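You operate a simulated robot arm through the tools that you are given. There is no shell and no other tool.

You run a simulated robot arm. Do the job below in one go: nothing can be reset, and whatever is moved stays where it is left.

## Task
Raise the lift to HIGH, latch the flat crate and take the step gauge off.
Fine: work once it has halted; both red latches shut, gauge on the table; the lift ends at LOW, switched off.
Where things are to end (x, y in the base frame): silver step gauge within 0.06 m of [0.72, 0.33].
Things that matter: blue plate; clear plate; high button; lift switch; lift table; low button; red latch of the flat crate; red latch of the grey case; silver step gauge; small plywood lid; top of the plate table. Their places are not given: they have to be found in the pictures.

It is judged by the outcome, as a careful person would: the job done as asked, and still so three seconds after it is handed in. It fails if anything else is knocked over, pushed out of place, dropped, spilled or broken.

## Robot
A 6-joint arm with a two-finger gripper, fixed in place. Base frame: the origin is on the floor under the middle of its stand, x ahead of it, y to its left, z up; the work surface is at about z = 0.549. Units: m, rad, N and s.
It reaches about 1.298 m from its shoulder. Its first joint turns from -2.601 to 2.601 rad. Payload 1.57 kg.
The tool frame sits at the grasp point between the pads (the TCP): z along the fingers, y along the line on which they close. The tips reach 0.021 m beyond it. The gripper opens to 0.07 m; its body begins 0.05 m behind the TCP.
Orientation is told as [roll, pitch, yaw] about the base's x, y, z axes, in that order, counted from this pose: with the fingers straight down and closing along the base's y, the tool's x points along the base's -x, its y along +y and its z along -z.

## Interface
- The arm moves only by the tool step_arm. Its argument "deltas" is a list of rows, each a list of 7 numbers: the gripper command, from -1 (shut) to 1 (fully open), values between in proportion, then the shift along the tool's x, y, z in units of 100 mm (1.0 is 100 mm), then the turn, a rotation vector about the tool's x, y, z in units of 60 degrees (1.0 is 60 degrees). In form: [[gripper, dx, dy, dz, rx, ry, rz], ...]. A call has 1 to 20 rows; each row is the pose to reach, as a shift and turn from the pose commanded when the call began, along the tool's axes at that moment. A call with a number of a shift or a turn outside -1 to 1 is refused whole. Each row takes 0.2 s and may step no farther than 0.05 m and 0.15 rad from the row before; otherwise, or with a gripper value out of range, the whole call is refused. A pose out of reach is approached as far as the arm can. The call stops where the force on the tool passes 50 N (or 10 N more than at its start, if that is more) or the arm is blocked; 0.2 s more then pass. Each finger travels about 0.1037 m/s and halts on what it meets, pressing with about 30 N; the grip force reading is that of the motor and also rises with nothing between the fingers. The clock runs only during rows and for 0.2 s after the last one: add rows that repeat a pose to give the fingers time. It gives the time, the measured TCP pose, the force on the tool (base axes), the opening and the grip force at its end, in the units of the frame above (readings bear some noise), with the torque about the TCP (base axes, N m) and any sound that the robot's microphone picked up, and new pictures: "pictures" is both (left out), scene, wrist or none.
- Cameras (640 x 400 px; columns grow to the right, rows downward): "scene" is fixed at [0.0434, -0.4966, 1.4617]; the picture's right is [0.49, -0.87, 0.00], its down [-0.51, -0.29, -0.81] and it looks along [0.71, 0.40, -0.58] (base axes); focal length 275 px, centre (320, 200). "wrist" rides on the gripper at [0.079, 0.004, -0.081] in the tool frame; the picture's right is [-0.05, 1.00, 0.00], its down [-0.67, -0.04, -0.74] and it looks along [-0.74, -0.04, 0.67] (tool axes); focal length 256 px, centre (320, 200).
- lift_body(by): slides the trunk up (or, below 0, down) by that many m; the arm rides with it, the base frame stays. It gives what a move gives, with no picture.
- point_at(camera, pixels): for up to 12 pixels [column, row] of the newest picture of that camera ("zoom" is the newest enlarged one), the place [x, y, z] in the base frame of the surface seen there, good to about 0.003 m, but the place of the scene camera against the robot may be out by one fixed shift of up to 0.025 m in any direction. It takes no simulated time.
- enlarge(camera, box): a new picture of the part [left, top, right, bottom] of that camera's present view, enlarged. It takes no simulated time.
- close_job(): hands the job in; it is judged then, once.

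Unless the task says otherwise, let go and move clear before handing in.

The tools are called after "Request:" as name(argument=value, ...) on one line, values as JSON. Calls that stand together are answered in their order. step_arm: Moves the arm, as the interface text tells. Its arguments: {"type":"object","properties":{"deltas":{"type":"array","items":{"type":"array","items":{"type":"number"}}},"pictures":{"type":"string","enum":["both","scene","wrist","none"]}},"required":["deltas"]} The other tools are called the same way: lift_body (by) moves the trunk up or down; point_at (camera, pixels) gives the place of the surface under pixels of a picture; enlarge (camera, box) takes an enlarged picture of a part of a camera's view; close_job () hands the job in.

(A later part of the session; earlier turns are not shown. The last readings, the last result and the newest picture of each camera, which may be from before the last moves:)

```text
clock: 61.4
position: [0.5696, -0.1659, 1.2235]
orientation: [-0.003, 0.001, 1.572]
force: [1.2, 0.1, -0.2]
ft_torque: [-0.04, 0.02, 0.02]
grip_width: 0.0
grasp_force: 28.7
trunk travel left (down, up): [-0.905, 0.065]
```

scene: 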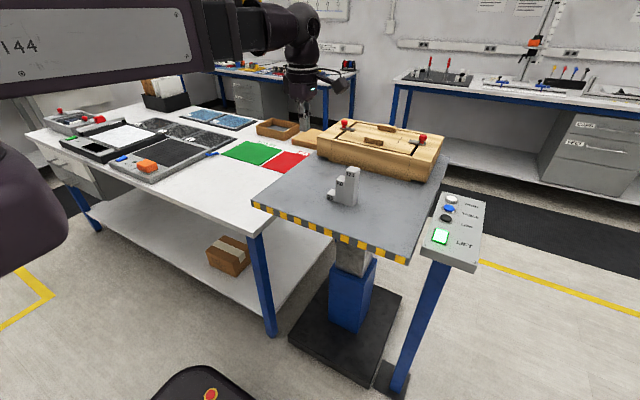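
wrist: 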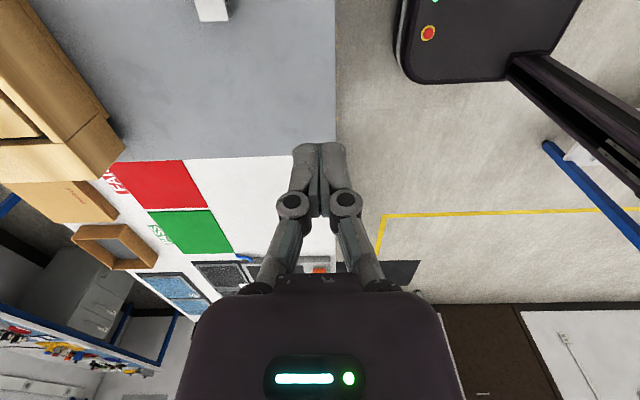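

Yaw is now 90° (tool x = -y, tool y = -x). I'll move above the gauge at (0.685,-0.229) and open the gripper.

Request:
step_arm(deltas=[[-1, 0.2, -0.33, 0, 0, 0, 0], [-1, 0.4, -0.67, 0, 0, 0, 0], [-1, 0.6, -1, 0, 0, 0, 0]], pictures="none")

Request:
step_arm(deltas=[[1, 0.02, -0.155, 0, 0, 0, 0], [1, 0.02, -0.155, 0, 0, 0, 0], [1, 0.02, -0.155, 0, 0, 0, 0]], pictures="both")

Request:
enlarge(camera="wrist", box=[220, 0, 420, 160])

```text
clock: 62.2
position: [0.6684, -0.2263, 1.2223]
orientation: [-0.002, 0.001, 1.569]
force: [0.1, -0.1, -0.3]
ft_torque: [0.0, 0.0, 0.02]
grip_width: 0.0
grasp_force: 28.2
trunk travel left (down, up): [-0.905, 0.065]
```

```text
clock: 63.0
position: [0.6845, -0.2269, 1.2243]
orientation: [-0.003, 0.002, 1.57]
force: [0.4, -0.1, -1.2]
ft_torque: [-0.04, 0.06, 0.02]
grip_width: 0.0699
grasp_force: 0.0
trunk travel left (down, up): [-0.905, 0.065]
```

scene: 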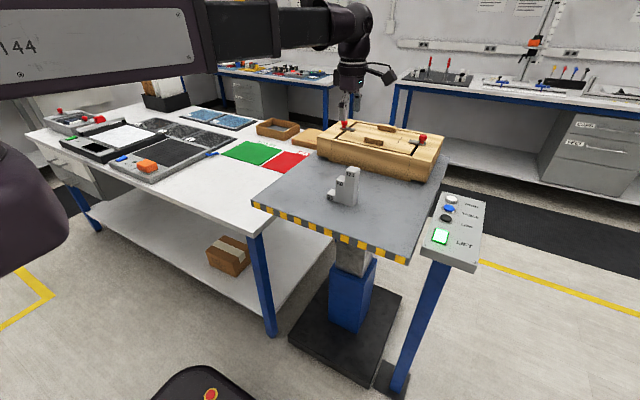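
wrist: 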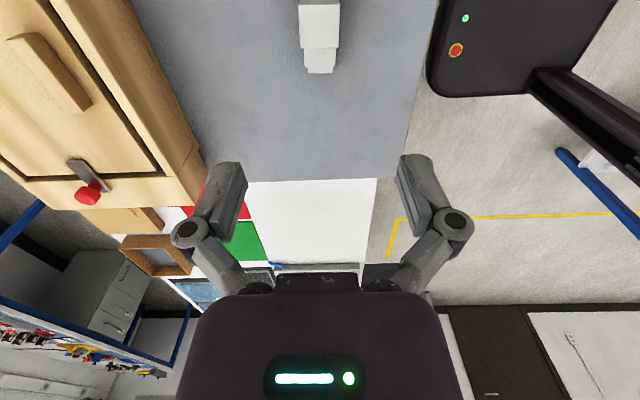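

```text
2.50 times, centred on (320, 80) of wrist
```

zoom: 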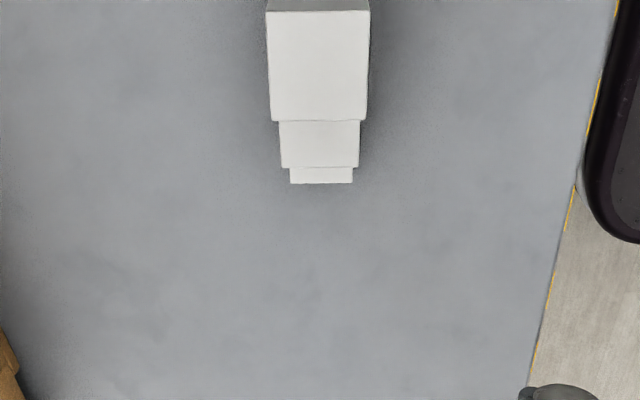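

The gauge is aligned beneath the fingers. I'll verify its edges from this view.

Request:
point_at(camera="wrist", pixels=[[302, 10], [336, 10], [320, 8], [320, 27], [320, 34], [320, 48], [306, 25], [335, 25], [320, 56], [320, 72]])

```text
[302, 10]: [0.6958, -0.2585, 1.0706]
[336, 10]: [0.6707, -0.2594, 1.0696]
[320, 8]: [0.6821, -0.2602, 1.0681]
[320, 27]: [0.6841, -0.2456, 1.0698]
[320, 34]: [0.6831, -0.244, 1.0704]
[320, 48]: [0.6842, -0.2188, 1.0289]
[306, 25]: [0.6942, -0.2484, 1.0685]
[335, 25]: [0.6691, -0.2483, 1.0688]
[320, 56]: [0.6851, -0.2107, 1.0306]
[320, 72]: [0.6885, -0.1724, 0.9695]
```

Edges agree (x 0.669–0.697, TCP x 0.6845). I'll lower to TCP z≈1.033, keeping the gripper body above the 120 top at 1.07.

Request:
lift_body(by=-0.13)

Request:
step_arm(deltas=[[1, 0, 0, 0, 0, 0, 0]], pictures="both")

Request:
enlarge(camera="scene", box=[280, 90, 440, 230])

```text
clock: 64.6
position: [0.6831, -0.2277, 1.0945]
orientation: [-0.004, 0.0, 1.57]
force: [-1.0, -0.6, 0.4]
ft_torque: [-0.01, -0.02, 0.0]
grip_width: 0.0704
grasp_force: 0.1
trunk travel left (down, up): [-0.775, 0.195]
```

```text
clock: 65.0
position: [0.6837, -0.2273, 1.0931]
orientation: [-0.003, 0.001, 1.571]
force: [0.0, 0.7, 0.3]
ft_torque: [-0.02, 0.03, 0.03]
grip_width: 0.07
grasp_force: 0.0
trunk travel left (down, up): [-0.775, 0.195]
```

scene: 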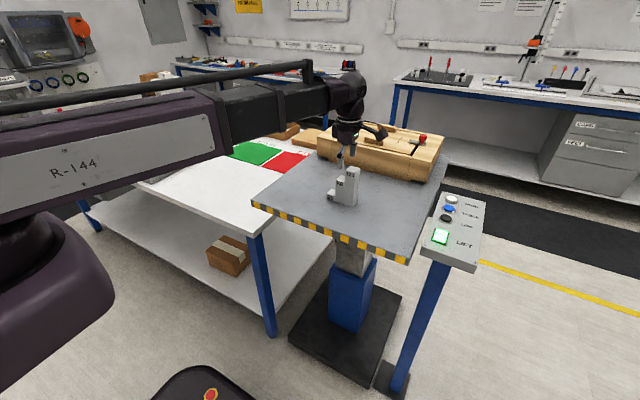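
wrist: 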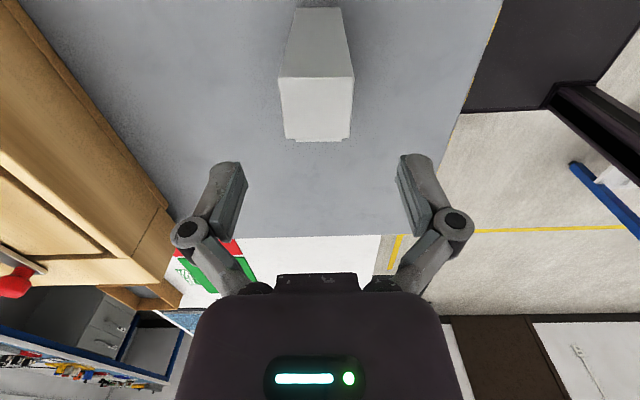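

```text
2.86 times, centred on (360, 160) of scene
```

zoom: 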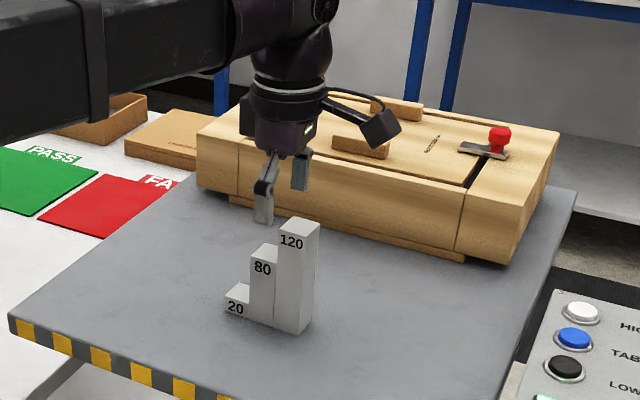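

The open fingers straddle the gauge in x (they retract a bit when open). I'll lower another 0.06 m.

Request:
lift_body(by=-0.06)

Request:
step_arm(deltas=[[1, 0, 0, 0, 0, 0, 0]], pictures="both")

Request:
enlarge(camera="scene", box=[280, 90, 440, 230])

```text
clock: 66.0
position: [0.6833, -0.2277, 1.0343]
orientation: [-0.003, 0.003, 1.57]
force: [0.4, 0.5, 0.4]
ft_torque: [0.04, 0.01, 0.0]
grip_width: 0.0699
grasp_force: 0.1
trunk travel left (down, up): [-0.715, 0.255]
```

```text
clock: 66.4
position: [0.6836, -0.2274, 1.0337]
orientation: [-0.002, 0.003, 1.57]
force: [0.0, 0.2, 0.2]
ft_torque: [0.02, -0.01, -0.02]
grip_width: 0.07
grasp_force: 0.1
trunk travel left (down, up): [-0.715, 0.255]
```

scene: 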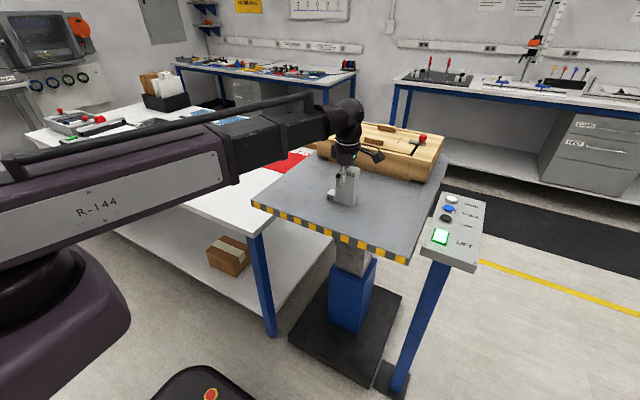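
wrist: 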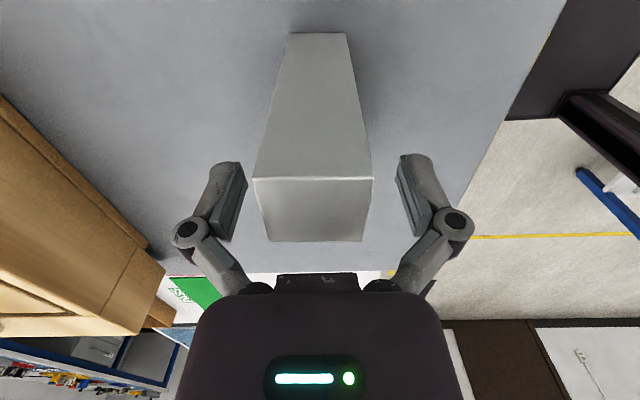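

```text
2.86 times, centred on (360, 160) of scene
```

zoom: 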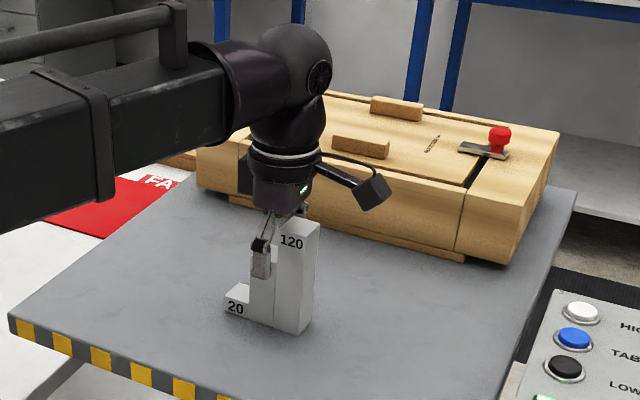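

The gauge sits centred between the fingers. I'll close the gripper.

Request:
step_arm(deltas=[[-0.2, 0, 0, 0, 0, 0, 0], [-0.6, 0, 0, 0, 0, 0, 0], [-1, 0, 0, 0, 0, 0, 0], [-1, 0, 0, 0, 0, 0, 0]], pictures="both")

Request:
enlarge(camera="scene", box=[280, 90, 440, 230])

```text
clock: 67.4
position: [0.6837, -0.2281, 1.0354]
orientation: [-0.003, 0.002, 1.571]
force: [0.3, 1.4, 3.7]
ft_torque: [-0.02, -0.02, -0.07]
grip_width: 0.0318
grasp_force: 29.8
trunk travel left (down, up): [-0.715, 0.255]
```

scene: 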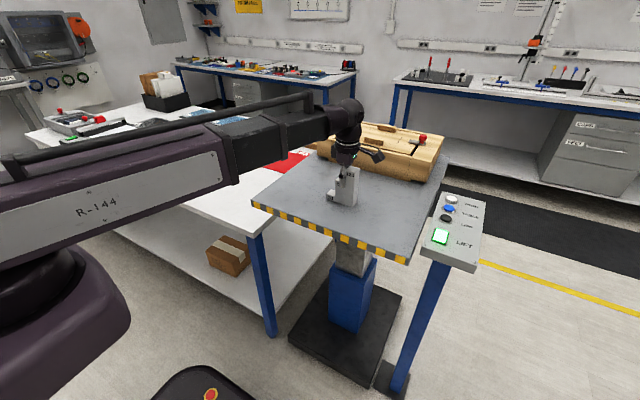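
wrist: 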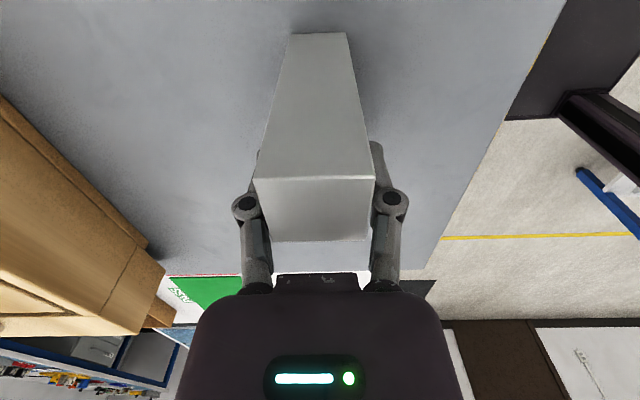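

```text
2.86 times, centred on (360, 160) of scene
```

zoom: 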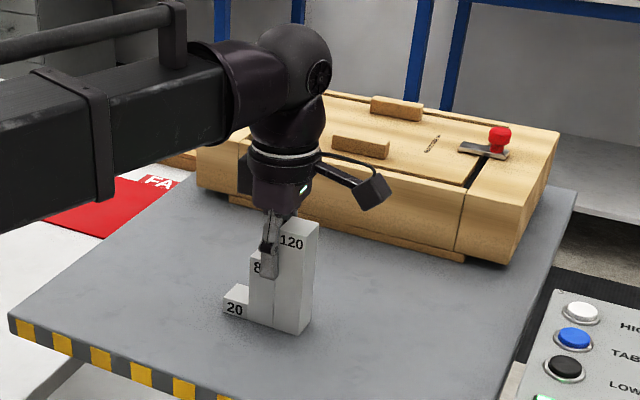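

Gripped at 31.8 mm width with 29.8 N. I'll lift 10 mm and check for weight and slip.

Request:
lift_body(by=0.012)

Request:
step_arm(deltas=[[-1, 0, 0, 0, 0, 0, 0], [-1, 0, 0, 0, 0, 0, 0]], pictures="both")

Request:
enlarge(camera="scene", box=[280, 90, 440, 230])

```text
clock: 68.0
position: [0.6833, -0.2271, 1.0466]
orientation: [0.0, 0.001, 1.573]
force: [1.1, -0.3, -3.2]
ft_torque: [0.03, 0.0, 0.01]
grip_width: 0.0319
grasp_force: 29.8
trunk travel left (down, up): [-0.727, 0.243]
```

```text
clock: 68.6
position: [0.6834, -0.2279, 1.0461]
orientation: [-0.003, 0.002, 1.571]
force: [-0.2, -0.1, -3.6]
ft_torque: [0.0, 0.0, 0.03]
grip_width: 0.0321
grasp_force: 30.2
trunk travel left (down, up): [-0.727, 0.243]
```

scene: 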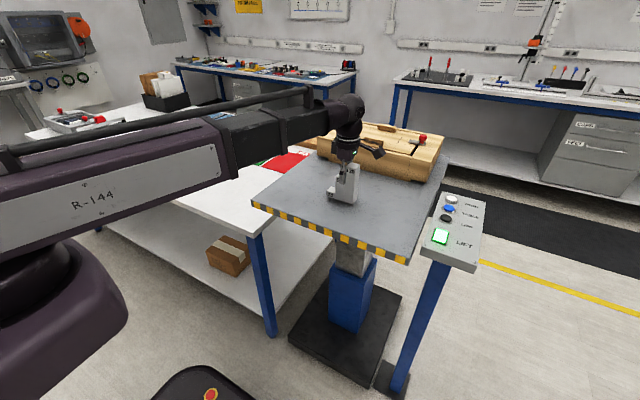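
wrist: 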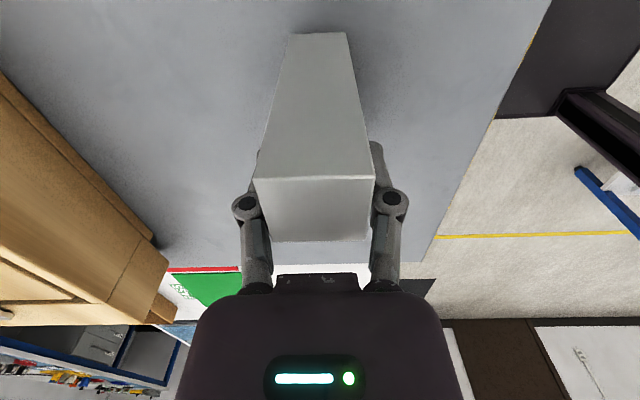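

```text
2.86 times, centred on (360, 160) of scene
```

zoom: 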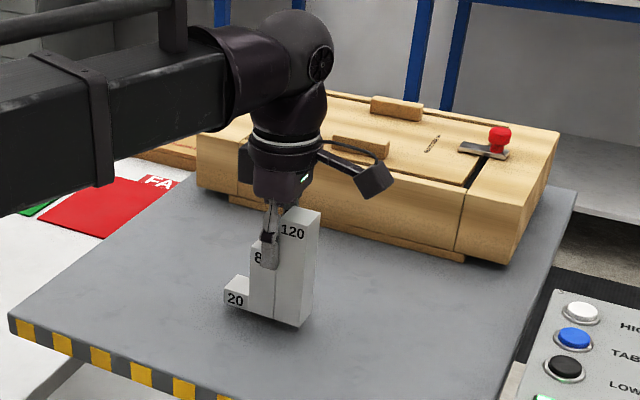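

The gauge weighs about 3.5 N and is held level. I'll raise it another 0.06 m and carry it toward the table spot.

Request:
lift_body(by=0.06)

Request:
step_arm(deltas=[[-1, -0.3, -0.02, 0, 0, 0, 0], [-1, -0.6, -0.04, 0, 0, 0, 0], [-1, -0.92, -0.06, 0, 0, 0, 0]], pictures="none")

Request:
step_arm(deltas=[[-1, -0.3, -0.02, 0, 0, 0, 0], [-1, -0.6, -0.04, 0, 0, 0, 0], [-1, -0.92, -0.06, 0, 0, 0, 0]], pictures="none")

Request:
step_arm(deltas=[[-1, -0.3, -0.02, 0, 0, 0, 0], [-1, -0.6, -0.04, 0, 0, 0, 0], [-1, -0.92, -0.06, 0, 0, 0, 0]], pictures="both")

```text
clock: 69.6
position: [0.6843, -0.2281, 1.106]
orientation: [-0.003, 0.0, 1.569]
force: [-0.1, 0.1, -2.3]
ft_torque: [0.04, 0.0, -0.02]
grip_width: 0.032
grasp_force: 30.3
trunk travel left (down, up): [-0.787, 0.183]
```

```text
clock: 70.4
position: [0.6885, -0.1341, 1.1065]
orientation: [-0.002, 0.004, 1.57]
force: [-0.2, 0.2, -2.4]
ft_torque: [0.01, -0.01, 0.01]
grip_width: 0.0319
grasp_force: 29.8
trunk travel left (down, up): [-0.787, 0.183]
```

```text
clock: 71.2
position: [0.6955, -0.0417, 1.106]
orientation: [-0.002, 0.004, 1.571]
force: [0.4, 0.1, -2.6]
ft_torque: [-0.01, 0.01, 0.01]
grip_width: 0.032
grasp_force: 29.8
trunk travel left (down, up): [-0.787, 0.183]
```

```text
clock: 72.0
position: [0.7013, 0.0499, 1.1054]
orientation: [-0.003, 0.003, 1.571]
force: [1.0, -1.1, -1.9]
ft_torque: [0.06, 0.02, -0.04]
grip_width: 0.032
grasp_force: 29.9
trunk travel left (down, up): [-0.787, 0.183]
```

scene: 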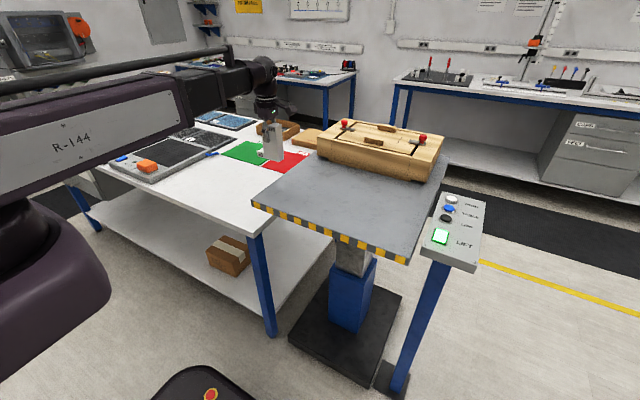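
wrist: 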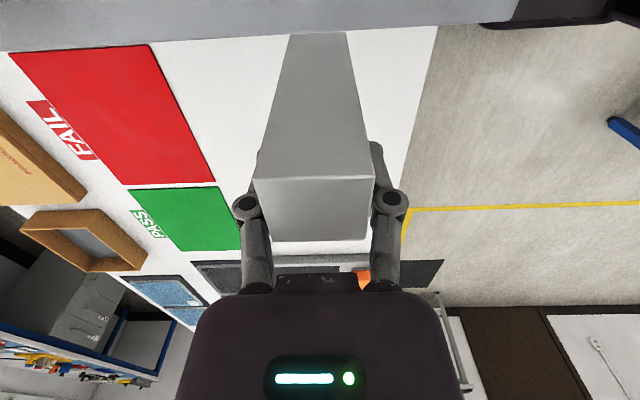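

The gauge is held steadily over the table edge region. I'll carry on toward (0.72, 0.325).

Request:
step_arm(deltas=[[-1, -0.3, -0.02, 0, 0, 0, 0], [-1, -0.6, -0.04, 0, 0, 0, 0], [-1, -0.92, -0.06, 0, 0, 0, 0]], pictures="none")

Request:
step_arm(deltas=[[-1, -0.3, -0.02, 0, 0, 0, 0], [-1, -0.6, -0.04, 0, 0, 0, 0], [-1, -0.92, -0.06, 0, 0, 0, 0]], pictures="none")

Request:
step_arm(deltas=[[-1, -0.3, -0.02, 0, 0, 0, 0], [-1, -0.6, -0.04, 0, 0, 0, 0], [-1, -0.91, -0.06, 0, 0, 0, 0], [-1, -0.91, -0.06, 0, 0, 0, 0]], pictures="both")

Request:
enlarge(camera="scene", box=[130, 70, 330, 250])

```text
clock: 72.8
position: [0.7076, 0.1413, 1.1062]
orientation: [-0.003, 0.005, 1.572]
force: [0.2, -0.4, -3.2]
ft_torque: [0.01, 0.02, 0.0]
grip_width: 0.0321
grasp_force: 30.1
trunk travel left (down, up): [-0.787, 0.183]
```

```text
clock: 73.6
position: [0.7127, 0.2321, 1.1061]
orientation: [-0.003, 0.004, 1.569]
force: [-0.4, -0.5, -2.9]
ft_torque: [0.02, -0.02, 0.02]
grip_width: 0.032
grasp_force: 29.6
trunk travel left (down, up): [-0.787, 0.183]
```

```text
clock: 74.6
position: [0.7188, 0.3228, 1.1065]
orientation: [-0.003, 0.001, 1.571]
force: [-0.9, -0.9, -2.5]
ft_torque: [0.0, 0.04, -0.02]
grip_width: 0.0319
grasp_force: 30.2
trunk travel left (down, up): [-0.787, 0.183]
```

scene: 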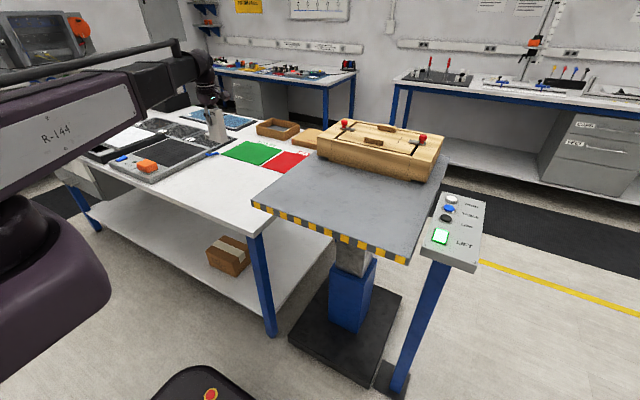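
wrist: 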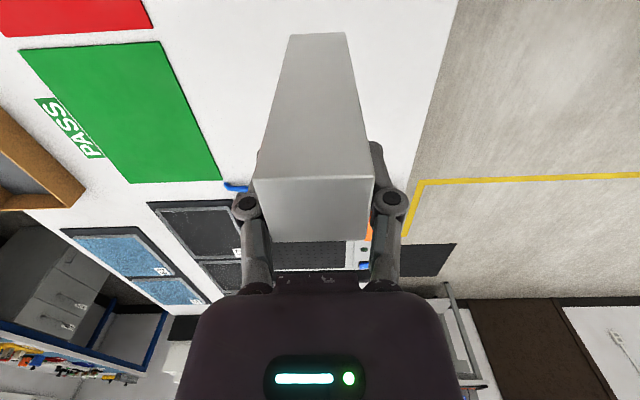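

```text
2.22 times, centred on (230, 160) of scene
```

zoom: 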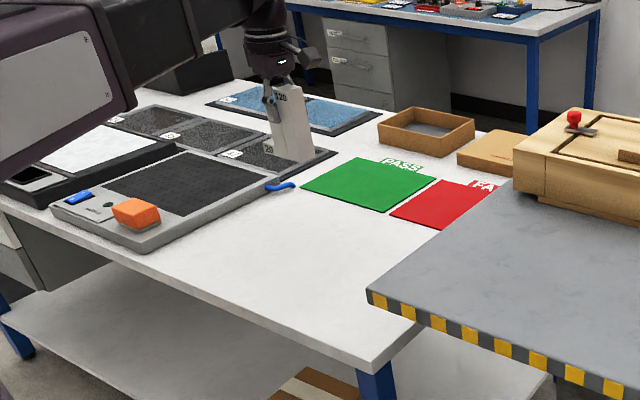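

The gauge hangs over the free white area. I'll confirm nearby object places before lowering.

Request:
point_at(camera="scene", pixels=[[214, 154], [225, 155], [153, 180], [210, 162], [240, 200], [245, 232], [150, 165], [217, 130]])

Request:
point_at(camera="wrist", pixels=[[235, 187], [370, 225], [250, 20], [220, 175], [365, 265], [430, 30], [320, 265], [300, 100]])

```text
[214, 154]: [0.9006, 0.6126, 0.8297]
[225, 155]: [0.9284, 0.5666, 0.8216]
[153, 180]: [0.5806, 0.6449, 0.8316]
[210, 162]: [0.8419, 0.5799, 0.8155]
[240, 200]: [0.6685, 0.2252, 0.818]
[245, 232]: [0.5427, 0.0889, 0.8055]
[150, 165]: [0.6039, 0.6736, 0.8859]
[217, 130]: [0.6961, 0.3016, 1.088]
```

```text
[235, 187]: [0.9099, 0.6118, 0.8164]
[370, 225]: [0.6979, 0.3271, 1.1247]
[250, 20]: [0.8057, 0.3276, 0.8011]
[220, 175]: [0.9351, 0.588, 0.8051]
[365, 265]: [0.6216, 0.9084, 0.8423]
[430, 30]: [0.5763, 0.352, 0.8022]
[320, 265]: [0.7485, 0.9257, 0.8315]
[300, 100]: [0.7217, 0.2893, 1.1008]
```

All clear: nearest objects are >0.2 m away, table at z≈0.802. I'll lower to about 10 mm above, then feel for contact.

Request:
lift_body(by=-0.12)

Request:
lift_body(by=-0.085)

Request:
step_arm(deltas=[[-1, 0, 0, 0, 0, 0, 0]], pictures="both")

Request:
enlarge(camera="scene", box=[150, 100, 310, 240])

```text
clock: 76.1
position: [0.7178, 0.3236, 0.9855]
orientation: [-0.005, 0.001, 1.569]
force: [0.0, 0.2, -4.0]
ft_torque: [-0.02, 0.02, 0.03]
grip_width: 0.032
grasp_force: 29.6
trunk travel left (down, up): [-0.667, 0.303]
```

```text
clock: 77.3
position: [0.7183, 0.3244, 0.9012]
orientation: [-0.003, 0.001, 1.57]
force: [0.8, 0.4, -3.0]
ft_torque: [0.03, 0.03, -0.01]
grip_width: 0.0319
grasp_force: 29.7
trunk travel left (down, up): [-0.582, 0.388]
```

```text
clock: 77.7
position: [0.7183, 0.3232, 0.9016]
orientation: [-0.004, 0.004, 1.57]
force: [-0.4, 0.5, -2.9]
ft_torque: [-0.01, -0.03, 0.01]
grip_width: 0.0319
grasp_force: 29.9
trunk travel left (down, up): [-0.582, 0.388]
```

scene: 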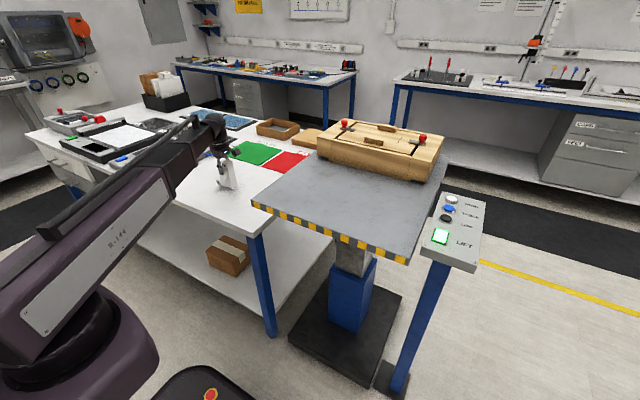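
wrist: 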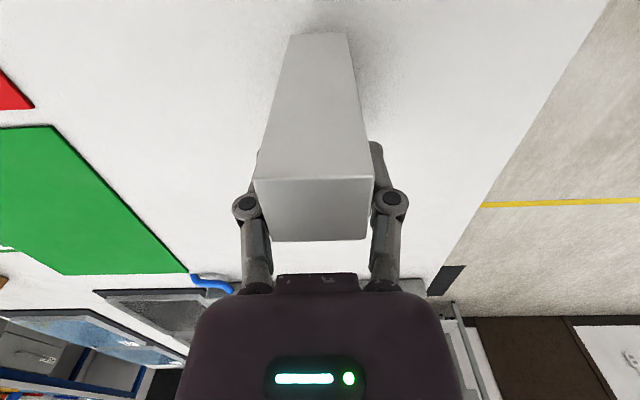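

```text
2.86 times, centred on (230, 170) of scene
```

zoom: 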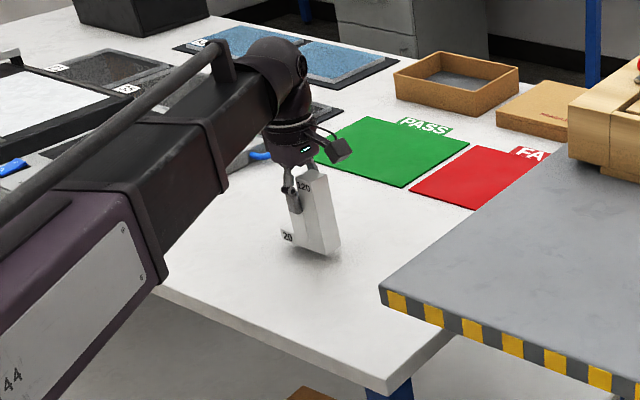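

The gauge is about 15 mm above the table. I'll lower in small steps watching Fz.

Request:
lift_body(by=-0.01)

Request:
lift_body(by=-0.003)

Request:
lift_body(by=-0.002)

```text
clock: 78.3
position: [0.7178, 0.3228, 0.8905]
orientation: [-0.004, 0.002, 1.571]
force: [0.3, -0.9, -3.6]
ft_torque: [0.06, 0.0, -0.01]
grip_width: 0.0319
grasp_force: 30.3
trunk travel left (down, up): [-0.572, 0.398]
```

```text
clock: 78.8
position: [0.7184, 0.3235, 0.8887]
orientation: [-0.003, 0.002, 1.571]
force: [0.2, 0.5, -2.7]
ft_torque: [-0.03, -0.01, -0.02]
grip_width: 0.0318
grasp_force: 29.7
trunk travel left (down, up): [-0.569, 0.401]
```

```text
clock: 79.3
position: [0.7186, 0.3222, 0.8867]
orientation: [-0.003, 0.002, 1.571]
force: [0.0, 0.2, -3.0]
ft_torque: [0.0, 0.04, 0.01]
grip_width: 0.0322
grasp_force: 30.0
trunk travel left (down, up): [-0.567, 0.403]
```

Request:
lift_body(by=-0.002)

Request:
lift_body(by=-0.001)

```text
clock: 79.8
position: [0.7186, 0.3237, 0.8854]
orientation: [-0.005, 0.002, 1.571]
force: [6.7, 2.9, 24.9]
ft_torque: [-0.01, -0.17, -0.09]
grip_width: 0.0319
grasp_force: 29.7
trunk travel left (down, up): [-0.565, 0.405]
```

```text
clock: 80.3
position: [0.7175, 0.3227, 0.8846]
orientation: [-0.005, 0.001, 1.57]
force: [7.4, 3.9, 24.9]
ft_torque: [0.03, -0.22, -0.05]
grip_width: 0.0319
grasp_force: 30.4
trunk travel left (down, up): [-0.564, 0.406]
```

Contact with the table (Fz +25 N). I'll ease up 1 mm, then open the gripper.

Request:
lift_body(by=0.001)

Request:
step_arm(deltas=[[-1, 0, 0, 0, 0, 0, 0]], pictures="both")

Request:
enlarge(camera="scene", box=[150, 100, 310, 240])

```text
clock: 80.8
position: [0.7176, 0.3231, 0.8839]
orientation: [-0.001, 0.001, 1.571]
force: [3.4, 1.9, 7.5]
ft_torque: [0.27, -0.12, -0.05]
grip_width: 0.0319
grasp_force: 29.8
trunk travel left (down, up): [-0.565, 0.405]
```

```text
clock: 81.2
position: [0.7182, 0.3236, 0.8848]
orientation: [-0.001, 0.004, 1.571]
force: [1.8, 0.5, 2.2]
ft_torque: [0.23, 0.04, -0.06]
grip_width: 0.0318
grasp_force: 30.6
trunk travel left (down, up): [-0.565, 0.405]
```

scene: 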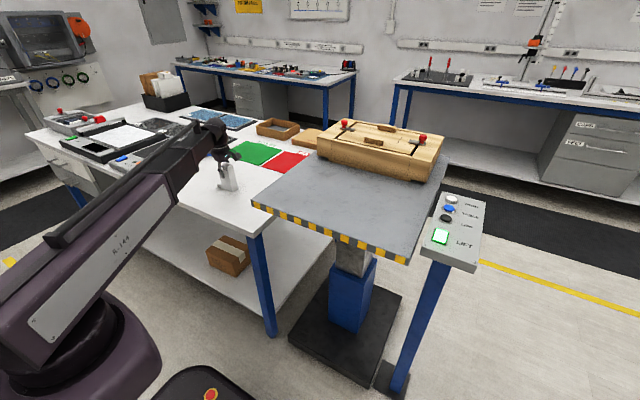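
wrist: 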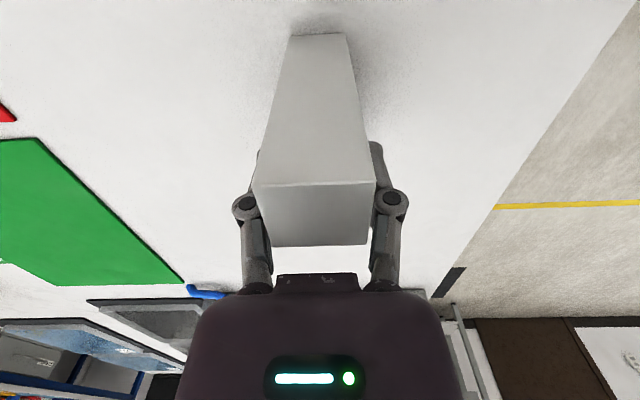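

```text
2.86 times, centred on (230, 170) of scene
```

zoom: 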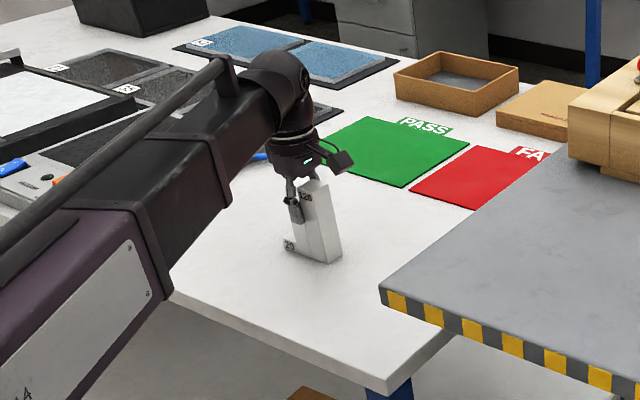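

The gauge rests on the table (Fz ≈ +2 N). I'll open the gripper gradually.

Request:
step_arm(deltas=[[-0.05, 0, 0, 0, 0, 0, 0], [0.1, 0, 0, 0, 0, 0, 0], [0.5, 0, 0, 0, 0, 0, 0], [1, 0, 0, 0, 0, 0, 0], [1, 0, 0, 0, 0, 0, 0]], pictures="both")

Request:
enlarge(camera="scene", box=[150, 100, 310, 240])

```text
clock: 82.4
position: [0.7179, 0.3217, 0.8842]
orientation: [-0.005, 0.002, 1.57]
force: [-0.6, -0.6, 0.0]
ft_torque: [0.01, 0.0, 0.03]
grip_width: 0.0698
grasp_force: 0.0
trunk travel left (down, up): [-0.565, 0.405]
```

scene: 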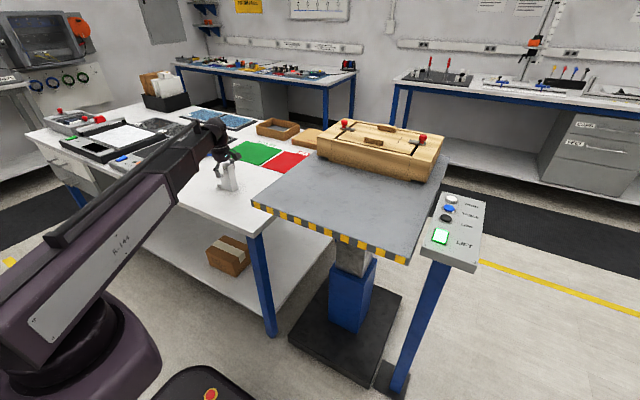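
wrist: 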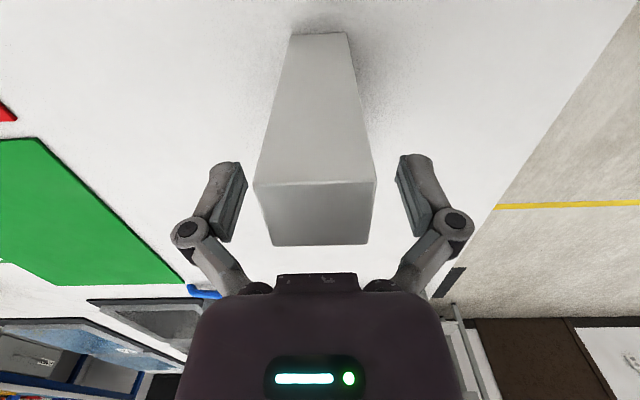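

```text
2.86 times, centred on (230, 170) of scene
```

zoom: 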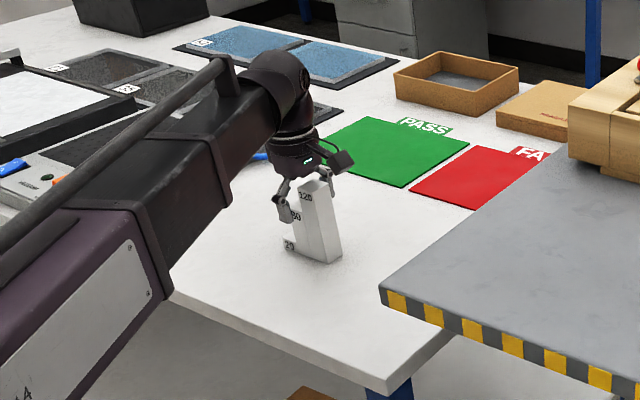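

Released, and the gauge stands on the table. I'll raise straight up well clear.

Request:
lift_body(by=0.1)

Request:
lift_body(by=0.2)

Request:
step_arm(deltas=[[-1, 0, 0, 0, 0, 0, 0], [-1, 0, 0, 0, 0, 0, 0]], pictures="both")

Request:
enlarge(camera="scene", box=[150, 100, 310, 240])

Request:
point_at(camera="wrist", pixels=[[320, 5], [320, 25], [320, 35], [320, 45]])

```text
clock: 83.8
position: [0.7178, 0.3223, 0.9831]
orientation: [-0.005, 0.0, 1.572]
force: [-0.5, -0.2, -0.3]
ft_torque: [0.0, 0.0, 0.04]
grip_width: 0.0701
grasp_force: 0.0
trunk travel left (down, up): [-0.665, 0.305]
```

```text
clock: 85.9
position: [0.7186, 0.3227, 1.1844]
orientation: [-0.001, 0.003, 1.572]
force: [-0.4, -0.4, 0.6]
ft_torque: [0.07, 0.01, 0.01]
grip_width: 0.0699
grasp_force: 0.1
trunk travel left (down, up): [-0.865, 0.105]
```

```text
clock: 86.5
position: [0.7186, 0.3233, 1.1845]
orientation: [-0.004, 0.002, 1.571]
force: [-0.5, 0.4, 0.0]
ft_torque: [0.02, 0.05, 0.0]
grip_width: 0.0
grasp_force: 29.2
trunk travel left (down, up): [-0.865, 0.105]
```

scene: 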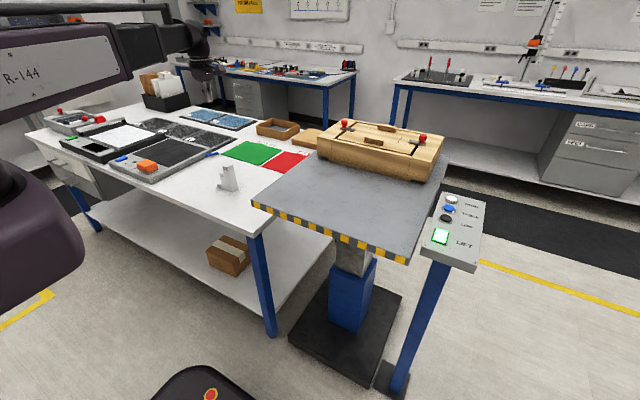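
wrist: 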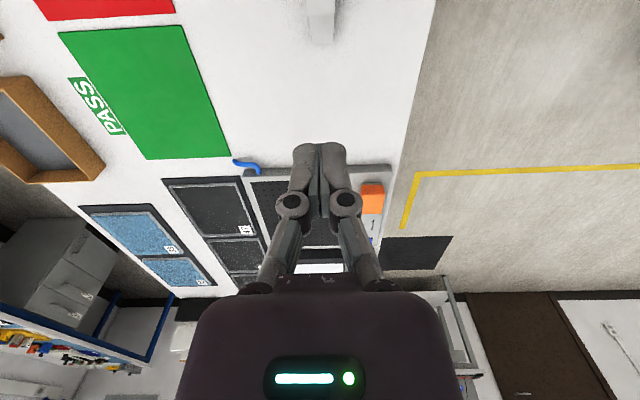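

```text
2.86 times, centred on (230, 170) of scene
```

zoom: 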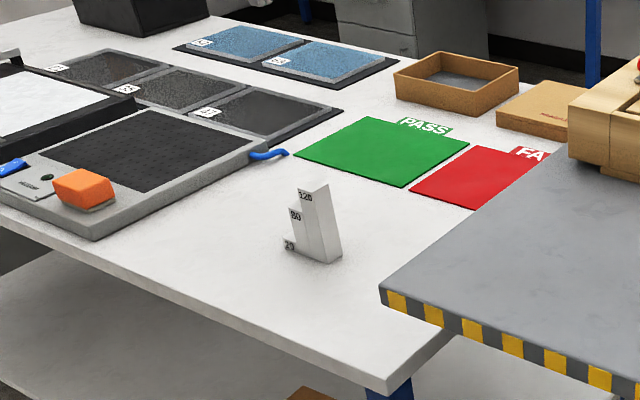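

```text
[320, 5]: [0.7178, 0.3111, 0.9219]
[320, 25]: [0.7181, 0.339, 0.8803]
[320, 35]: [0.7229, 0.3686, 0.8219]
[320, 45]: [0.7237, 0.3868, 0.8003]
```

The gauge stands upright at about (0.718, 0.33). Now I'll turn the gripper back to yaw 0 and return toward the panel.

Request:
step_arm(deltas=[[-1, 0, 0, 0, 0, 0, 0.125], [-1, 0, 0, 0, 0, 0, 0.25], [-1, 0, 0, 0, 0, 0, 0.375], [-1, 0, 0, 0, 0, 0, 0.5], [-1, 0, 0, 0, 0, 0, 0.625], [-1, 0, 0, 0, 0, 0, 0.75]], pictures="none")

Request:
step_arm(deltas=[[-1, 0, 0, 0, 0, 0, 0.125], [-1, 0, 0, 0, 0, 0, 0.25], [-1, 0, 0, 0, 0, 0, 0.375], [-1, 0, 0, 0, 0, 0, 0.5], [-1, 0, 0, 0, 0, 0, 0.625], [-1, 0, 0, 0, 0, 0, 0.75]], pictures="none")

Request:
step_arm(deltas=[[-1, 0, -0.48, 0, 0, 0, 0], [-1, 0, -0.95, 0, 0, 0, 0]], pictures="none")

Request:
step_arm(deltas=[[-1, 0, -0.48, 0, 0, 0, 0], [-1, 0, -0.95, 0, 0, 0, 0]], pictures="none")

Request:
step_arm(deltas=[[-1, 0, -0.48, 0, 0, 0, 0], [-1, 0, -0.95, 0, 0, 0, 0]], pictures="none")

Request:
step_arm(deltas=[[-1, 0, -0.48, 0, 0, 0, 0], [-1, 0, -0.95, 0, 0, 0, 0]], pictures="both")

```text
clock: 87.9
position: [0.7177, 0.323, 1.1842]
orientation: [-0.003, 0.0, 0.785]
force: [0.1, 0.3, -0.5]
ft_torque: [0.02, 0.0, 0.03]
grip_width: 0.0002
grasp_force: 28.7
trunk travel left (down, up): [-0.865, 0.105]
```

```text
clock: 89.3
position: [0.7176, 0.3239, 1.1834]
orientation: [-0.003, -0.003, -0.001]
force: [-0.1, -0.3, -0.1]
ft_torque: [-0.02, 0.0, 0.02]
grip_width: 0.0
grasp_force: 28.9
trunk travel left (down, up): [-0.865, 0.105]
```

```text
clock: 89.9
position: [0.7194, 0.229, 1.184]
orientation: [-0.001, -0.003, -0.001]
force: [-0.5, -0.3, -0.8]
ft_torque: [0.01, 0.03, 0.01]
grip_width: 0.0
grasp_force: 28.8
trunk travel left (down, up): [-0.865, 0.105]
```

```text
clock: 90.5
position: [0.719, 0.1317, 1.1847]
orientation: [-0.001, -0.003, 0.0]
force: [0.4, 1.2, -0.6]
ft_torque: [0.04, 0.03, -0.04]
grip_width: 0.0
grasp_force: 28.1
trunk travel left (down, up): [-0.865, 0.105]
```

```text
clock: 91.1
position: [0.7196, 0.0383, 1.1835]
orientation: [-0.001, -0.005, 0.001]
force: [1.1, 0.4, 0.4]
ft_torque: [0.01, 0.02, 0.02]
grip_width: 0.0001
grasp_force: 28.7
trunk travel left (down, up): [-0.865, 0.105]
```

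```text
clock: 91.7
position: [0.7178, -0.0566, 1.1851]
orientation: [-0.002, -0.003, 0.0]
force: [0.5, -1.2, -0.5]
ft_torque: [0.0, 0.0, -0.02]
grip_width: 0.0
grasp_force: 28.5
trunk travel left (down, up): [-0.865, 0.105]
```

scene: 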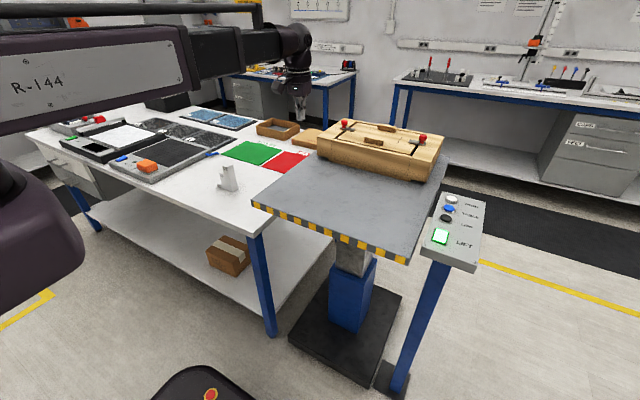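
wrist: 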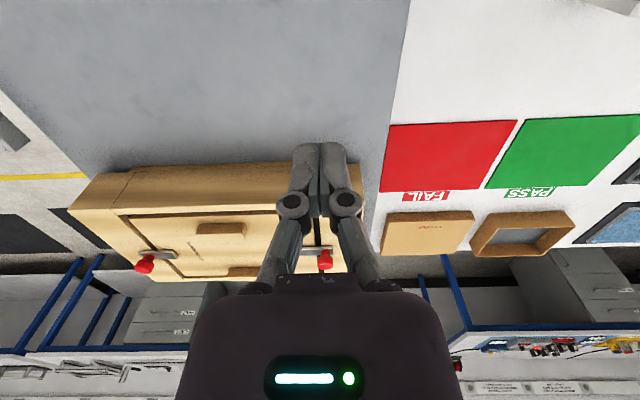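

Both latches stay across the lid and the gauge stands on the table. I'll continue to above the black LOW button at (0.690,-0.510).

Request:
step_arm(deltas=[[-1, 0.03, -0.45, 0, 0, 0, 0], [-1, 0.056, -0.907, 0, 0, 0, 0]], pictures="none")

Request:
step_arm(deltas=[[-1, 0.03, -0.45, 0, 0, 0, 0], [-1, 0.056, -0.907, 0, 0, 0, 0]], pictures="none")

Request:
step_arm(deltas=[[-1, 0.03, -0.45, 0, 0, 0, 0], [-1, 0.056, -0.907, 0, 0, 0, 0]], pictures="none")

Request:
step_arm(deltas=[[-1, 0.03, -0.45, 0, 0, 0, 0], [-1, 0.056, -0.907, 0, 0, 0, 0]], pictures="none")

Request:
step_arm(deltas=[[-1, 0.03, -0.45, 0, 0, 0, 0], [-1, 0.056, -0.907, 0, 0, 0, 0], [-1, 0.056, -0.907, 0, 0, 0, 0]], pictures="both")

```text
clock: 92.3
position: [0.7114, -0.1475, 1.1841]
orientation: [-0.002, -0.004, -0.001]
force: [-0.5, 0.7, 0.4]
ft_torque: [0.02, 0.03, -0.01]
grip_width: 0.0
grasp_force: 29.0
trunk travel left (down, up): [-0.865, 0.105]
```

```text
clock: 92.9
position: [0.7071, -0.2381, 1.1835]
orientation: [-0.002, -0.003, 0.0]
force: [-0.5, -0.3, 0.2]
ft_torque: [0.0, -0.01, -0.01]
grip_width: 0.0
grasp_force: 29.2
trunk travel left (down, up): [-0.865, 0.105]
```

```text
clock: 93.5
position: [0.7021, -0.3302, 1.1836]
orientation: [-0.002, -0.003, 0.001]
force: [-0.5, -0.1, 0.6]
ft_torque: [-0.01, -0.02, 0.0]
grip_width: 0.0
grasp_force: 28.3
trunk travel left (down, up): [-0.865, 0.105]
```

```text
clock: 94.1
position: [0.6969, -0.419, 1.1843]
orientation: [-0.002, -0.002, 0.003]
force: [0.2, 0.0, 0.6]
ft_torque: [0.01, -0.04, -0.01]
grip_width: 0.0
grasp_force: 29.2
trunk travel left (down, up): [-0.865, 0.105]
```

```text
clock: 94.9
position: [0.6908, -0.5084, 1.1835]
orientation: [-0.004, -0.004, 0.002]
force: [0.1, -0.2, 0.2]
ft_torque: [-0.05, 0.01, -0.03]
grip_width: 0.0
grasp_force: 28.2
trunk travel left (down, up): [-0.865, 0.105]
```

scene: 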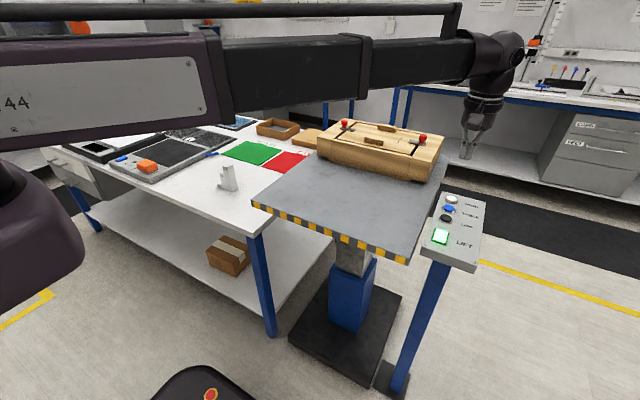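
wrist: 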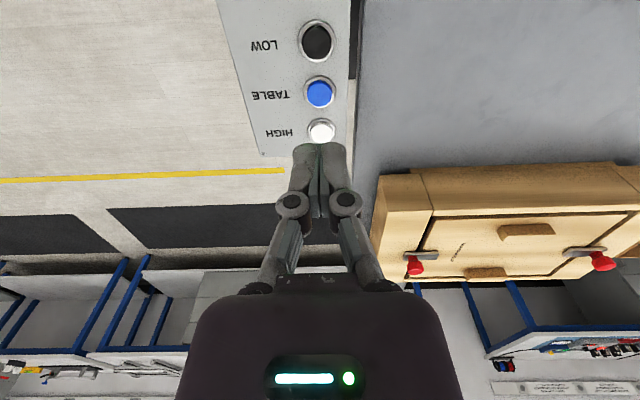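

LOW is at wrist (315,42). I'll confirm its place and lower above it.

Request:
point_at(camera="wrist", pixels=[[316, 40], [318, 92], [320, 130], [305, 40], [328, 42]])

Request:
lift_body(by=-0.13)

Request:
step_arm(deltas=[[-1, 0, 0, 0, 0, 0, 0]], pictures="both")

Request:
point_at(camera="wrist", pixels=[[318, 100], [318, 90], [318, 115]])

```text
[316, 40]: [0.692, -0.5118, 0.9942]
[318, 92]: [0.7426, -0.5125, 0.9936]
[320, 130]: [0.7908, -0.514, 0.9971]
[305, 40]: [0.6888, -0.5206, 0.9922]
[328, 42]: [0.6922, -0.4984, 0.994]
```

```text
clock: 96.5
position: [0.6915, -0.5079, 1.0539]
orientation: [-0.002, -0.003, 0.0]
force: [0.1, -0.6, 0.9]
ft_torque: [0.02, -0.02, 0.0]
grip_width: 0.0001
grasp_force: 28.5
trunk travel left (down, up): [-0.735, 0.235]
```

```text
clock: 96.9
position: [0.6903, -0.5079, 1.0539]
orientation: [-0.002, -0.002, 0.001]
force: [-0.1, 0.7, 1.2]
ft_torque: [-0.01, 0.0, 0.01]
grip_width: 0.0001
grasp_force: 28.4
trunk travel left (down, up): [-0.735, 0.235]
```

scene: 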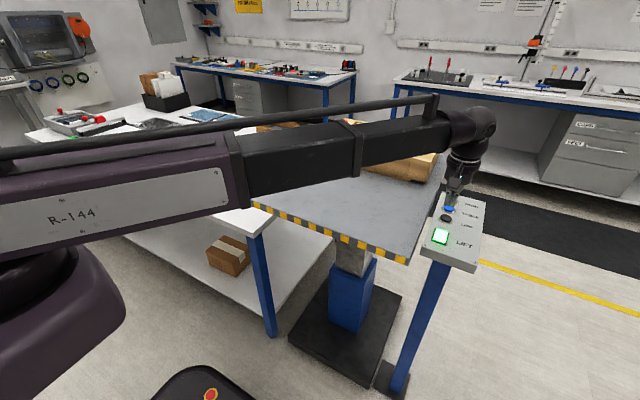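
wrist: 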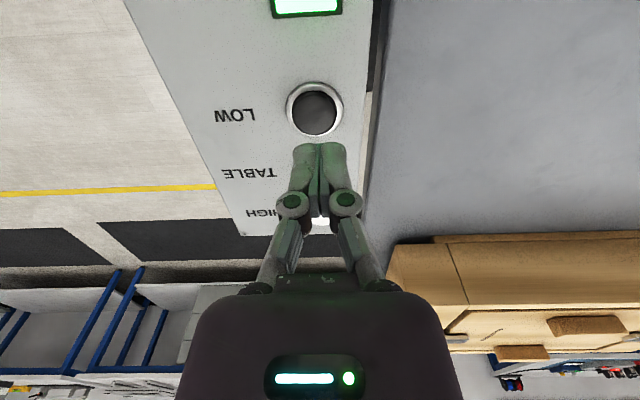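

```text
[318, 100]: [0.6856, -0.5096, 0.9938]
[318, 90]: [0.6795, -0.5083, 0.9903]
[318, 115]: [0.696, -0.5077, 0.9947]
```

Aligned over LOW (centre ≈(0.689,-0.511)). I'll press as before.

Request:
lift_body(by=-0.037)

Request:
lift_body(by=-0.005)

Request:
lift_body(by=-0.004)

```text
clock: 97.7
position: [0.6908, -0.5075, 1.0171]
orientation: [-0.003, -0.004, 0.001]
force: [-0.4, 0.7, -0.5]
ft_torque: [0.02, 0.03, 0.0]
grip_width: 0.0
grasp_force: 28.4
trunk travel left (down, up): [-0.698, 0.272]
```

```text
clock: 98.3
position: [0.6915, -0.5077, 1.0117]
orientation: [-0.001, -0.005, -0.001]
force: [-0.5, -0.9, -1.1]
ft_torque: [0.02, -0.01, 0.0]
grip_width: 0.0058
grasp_force: 28.5
trunk travel left (down, up): [-0.693, 0.277]
```

```text
clock: 98.8
position: [0.6921, -0.5078, 1.0088]
orientation: [-0.003, -0.004, -0.001]
force: [1.5, -0.9, 5.8]
ft_torque: [-0.04, 0.0, -0.02]
grip_width: 0.0061
grasp_force: 28.5
trunk travel left (down, up): [-0.689, 0.281]
heard: click
```

Click heard from LOW. I'll lift off the button and watch the lift descend.

Request:
lift_body(by=0.08)

Request:
step_arm(deltas=[[-1, 0, 0, 0, 0, 0, 0], [-1, 0, 0, 0, 0, 0, 0], [-1, 0, 0, 0, 0, 0, 0], [-1, 0, 0, 0, 0, 0, 0], [-1, 0, 0, 0, 0, 0, 0]], pictures="both")

```text
clock: 100.0
position: [0.6913, -0.5081, 1.0876]
orientation: [-0.002, -0.004, 0.0]
force: [0.6, -0.9, 0.0]
ft_torque: [-0.04, -0.04, -0.01]
grip_width: 0.0
grasp_force: 28.6
trunk travel left (down, up): [-0.769, 0.201]
```

```text
clock: 101.2
position: [0.6918, -0.5079, 1.087]
orientation: [-0.003, -0.003, 0.002]
force: [0.0, -0.2, 0.0]
ft_torque: [0.01, 0.0, -0.01]
grip_width: 0.0
grasp_force: 28.7
trunk travel left (down, up): [-0.769, 0.201]
```

scene: 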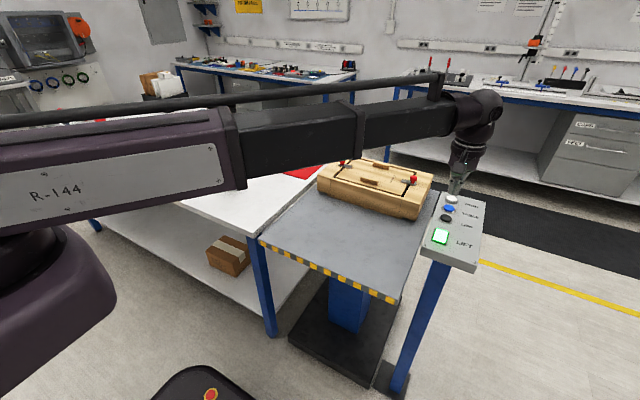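
wrist: 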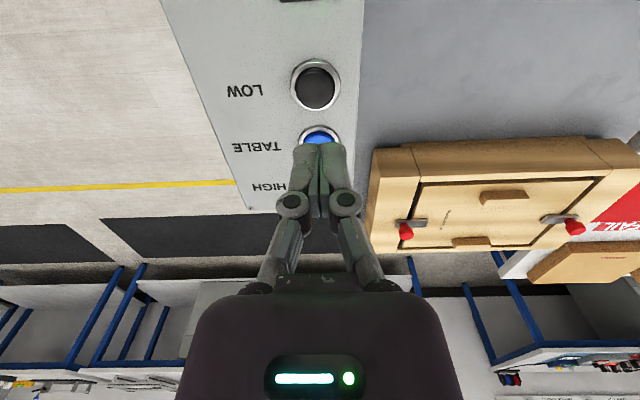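

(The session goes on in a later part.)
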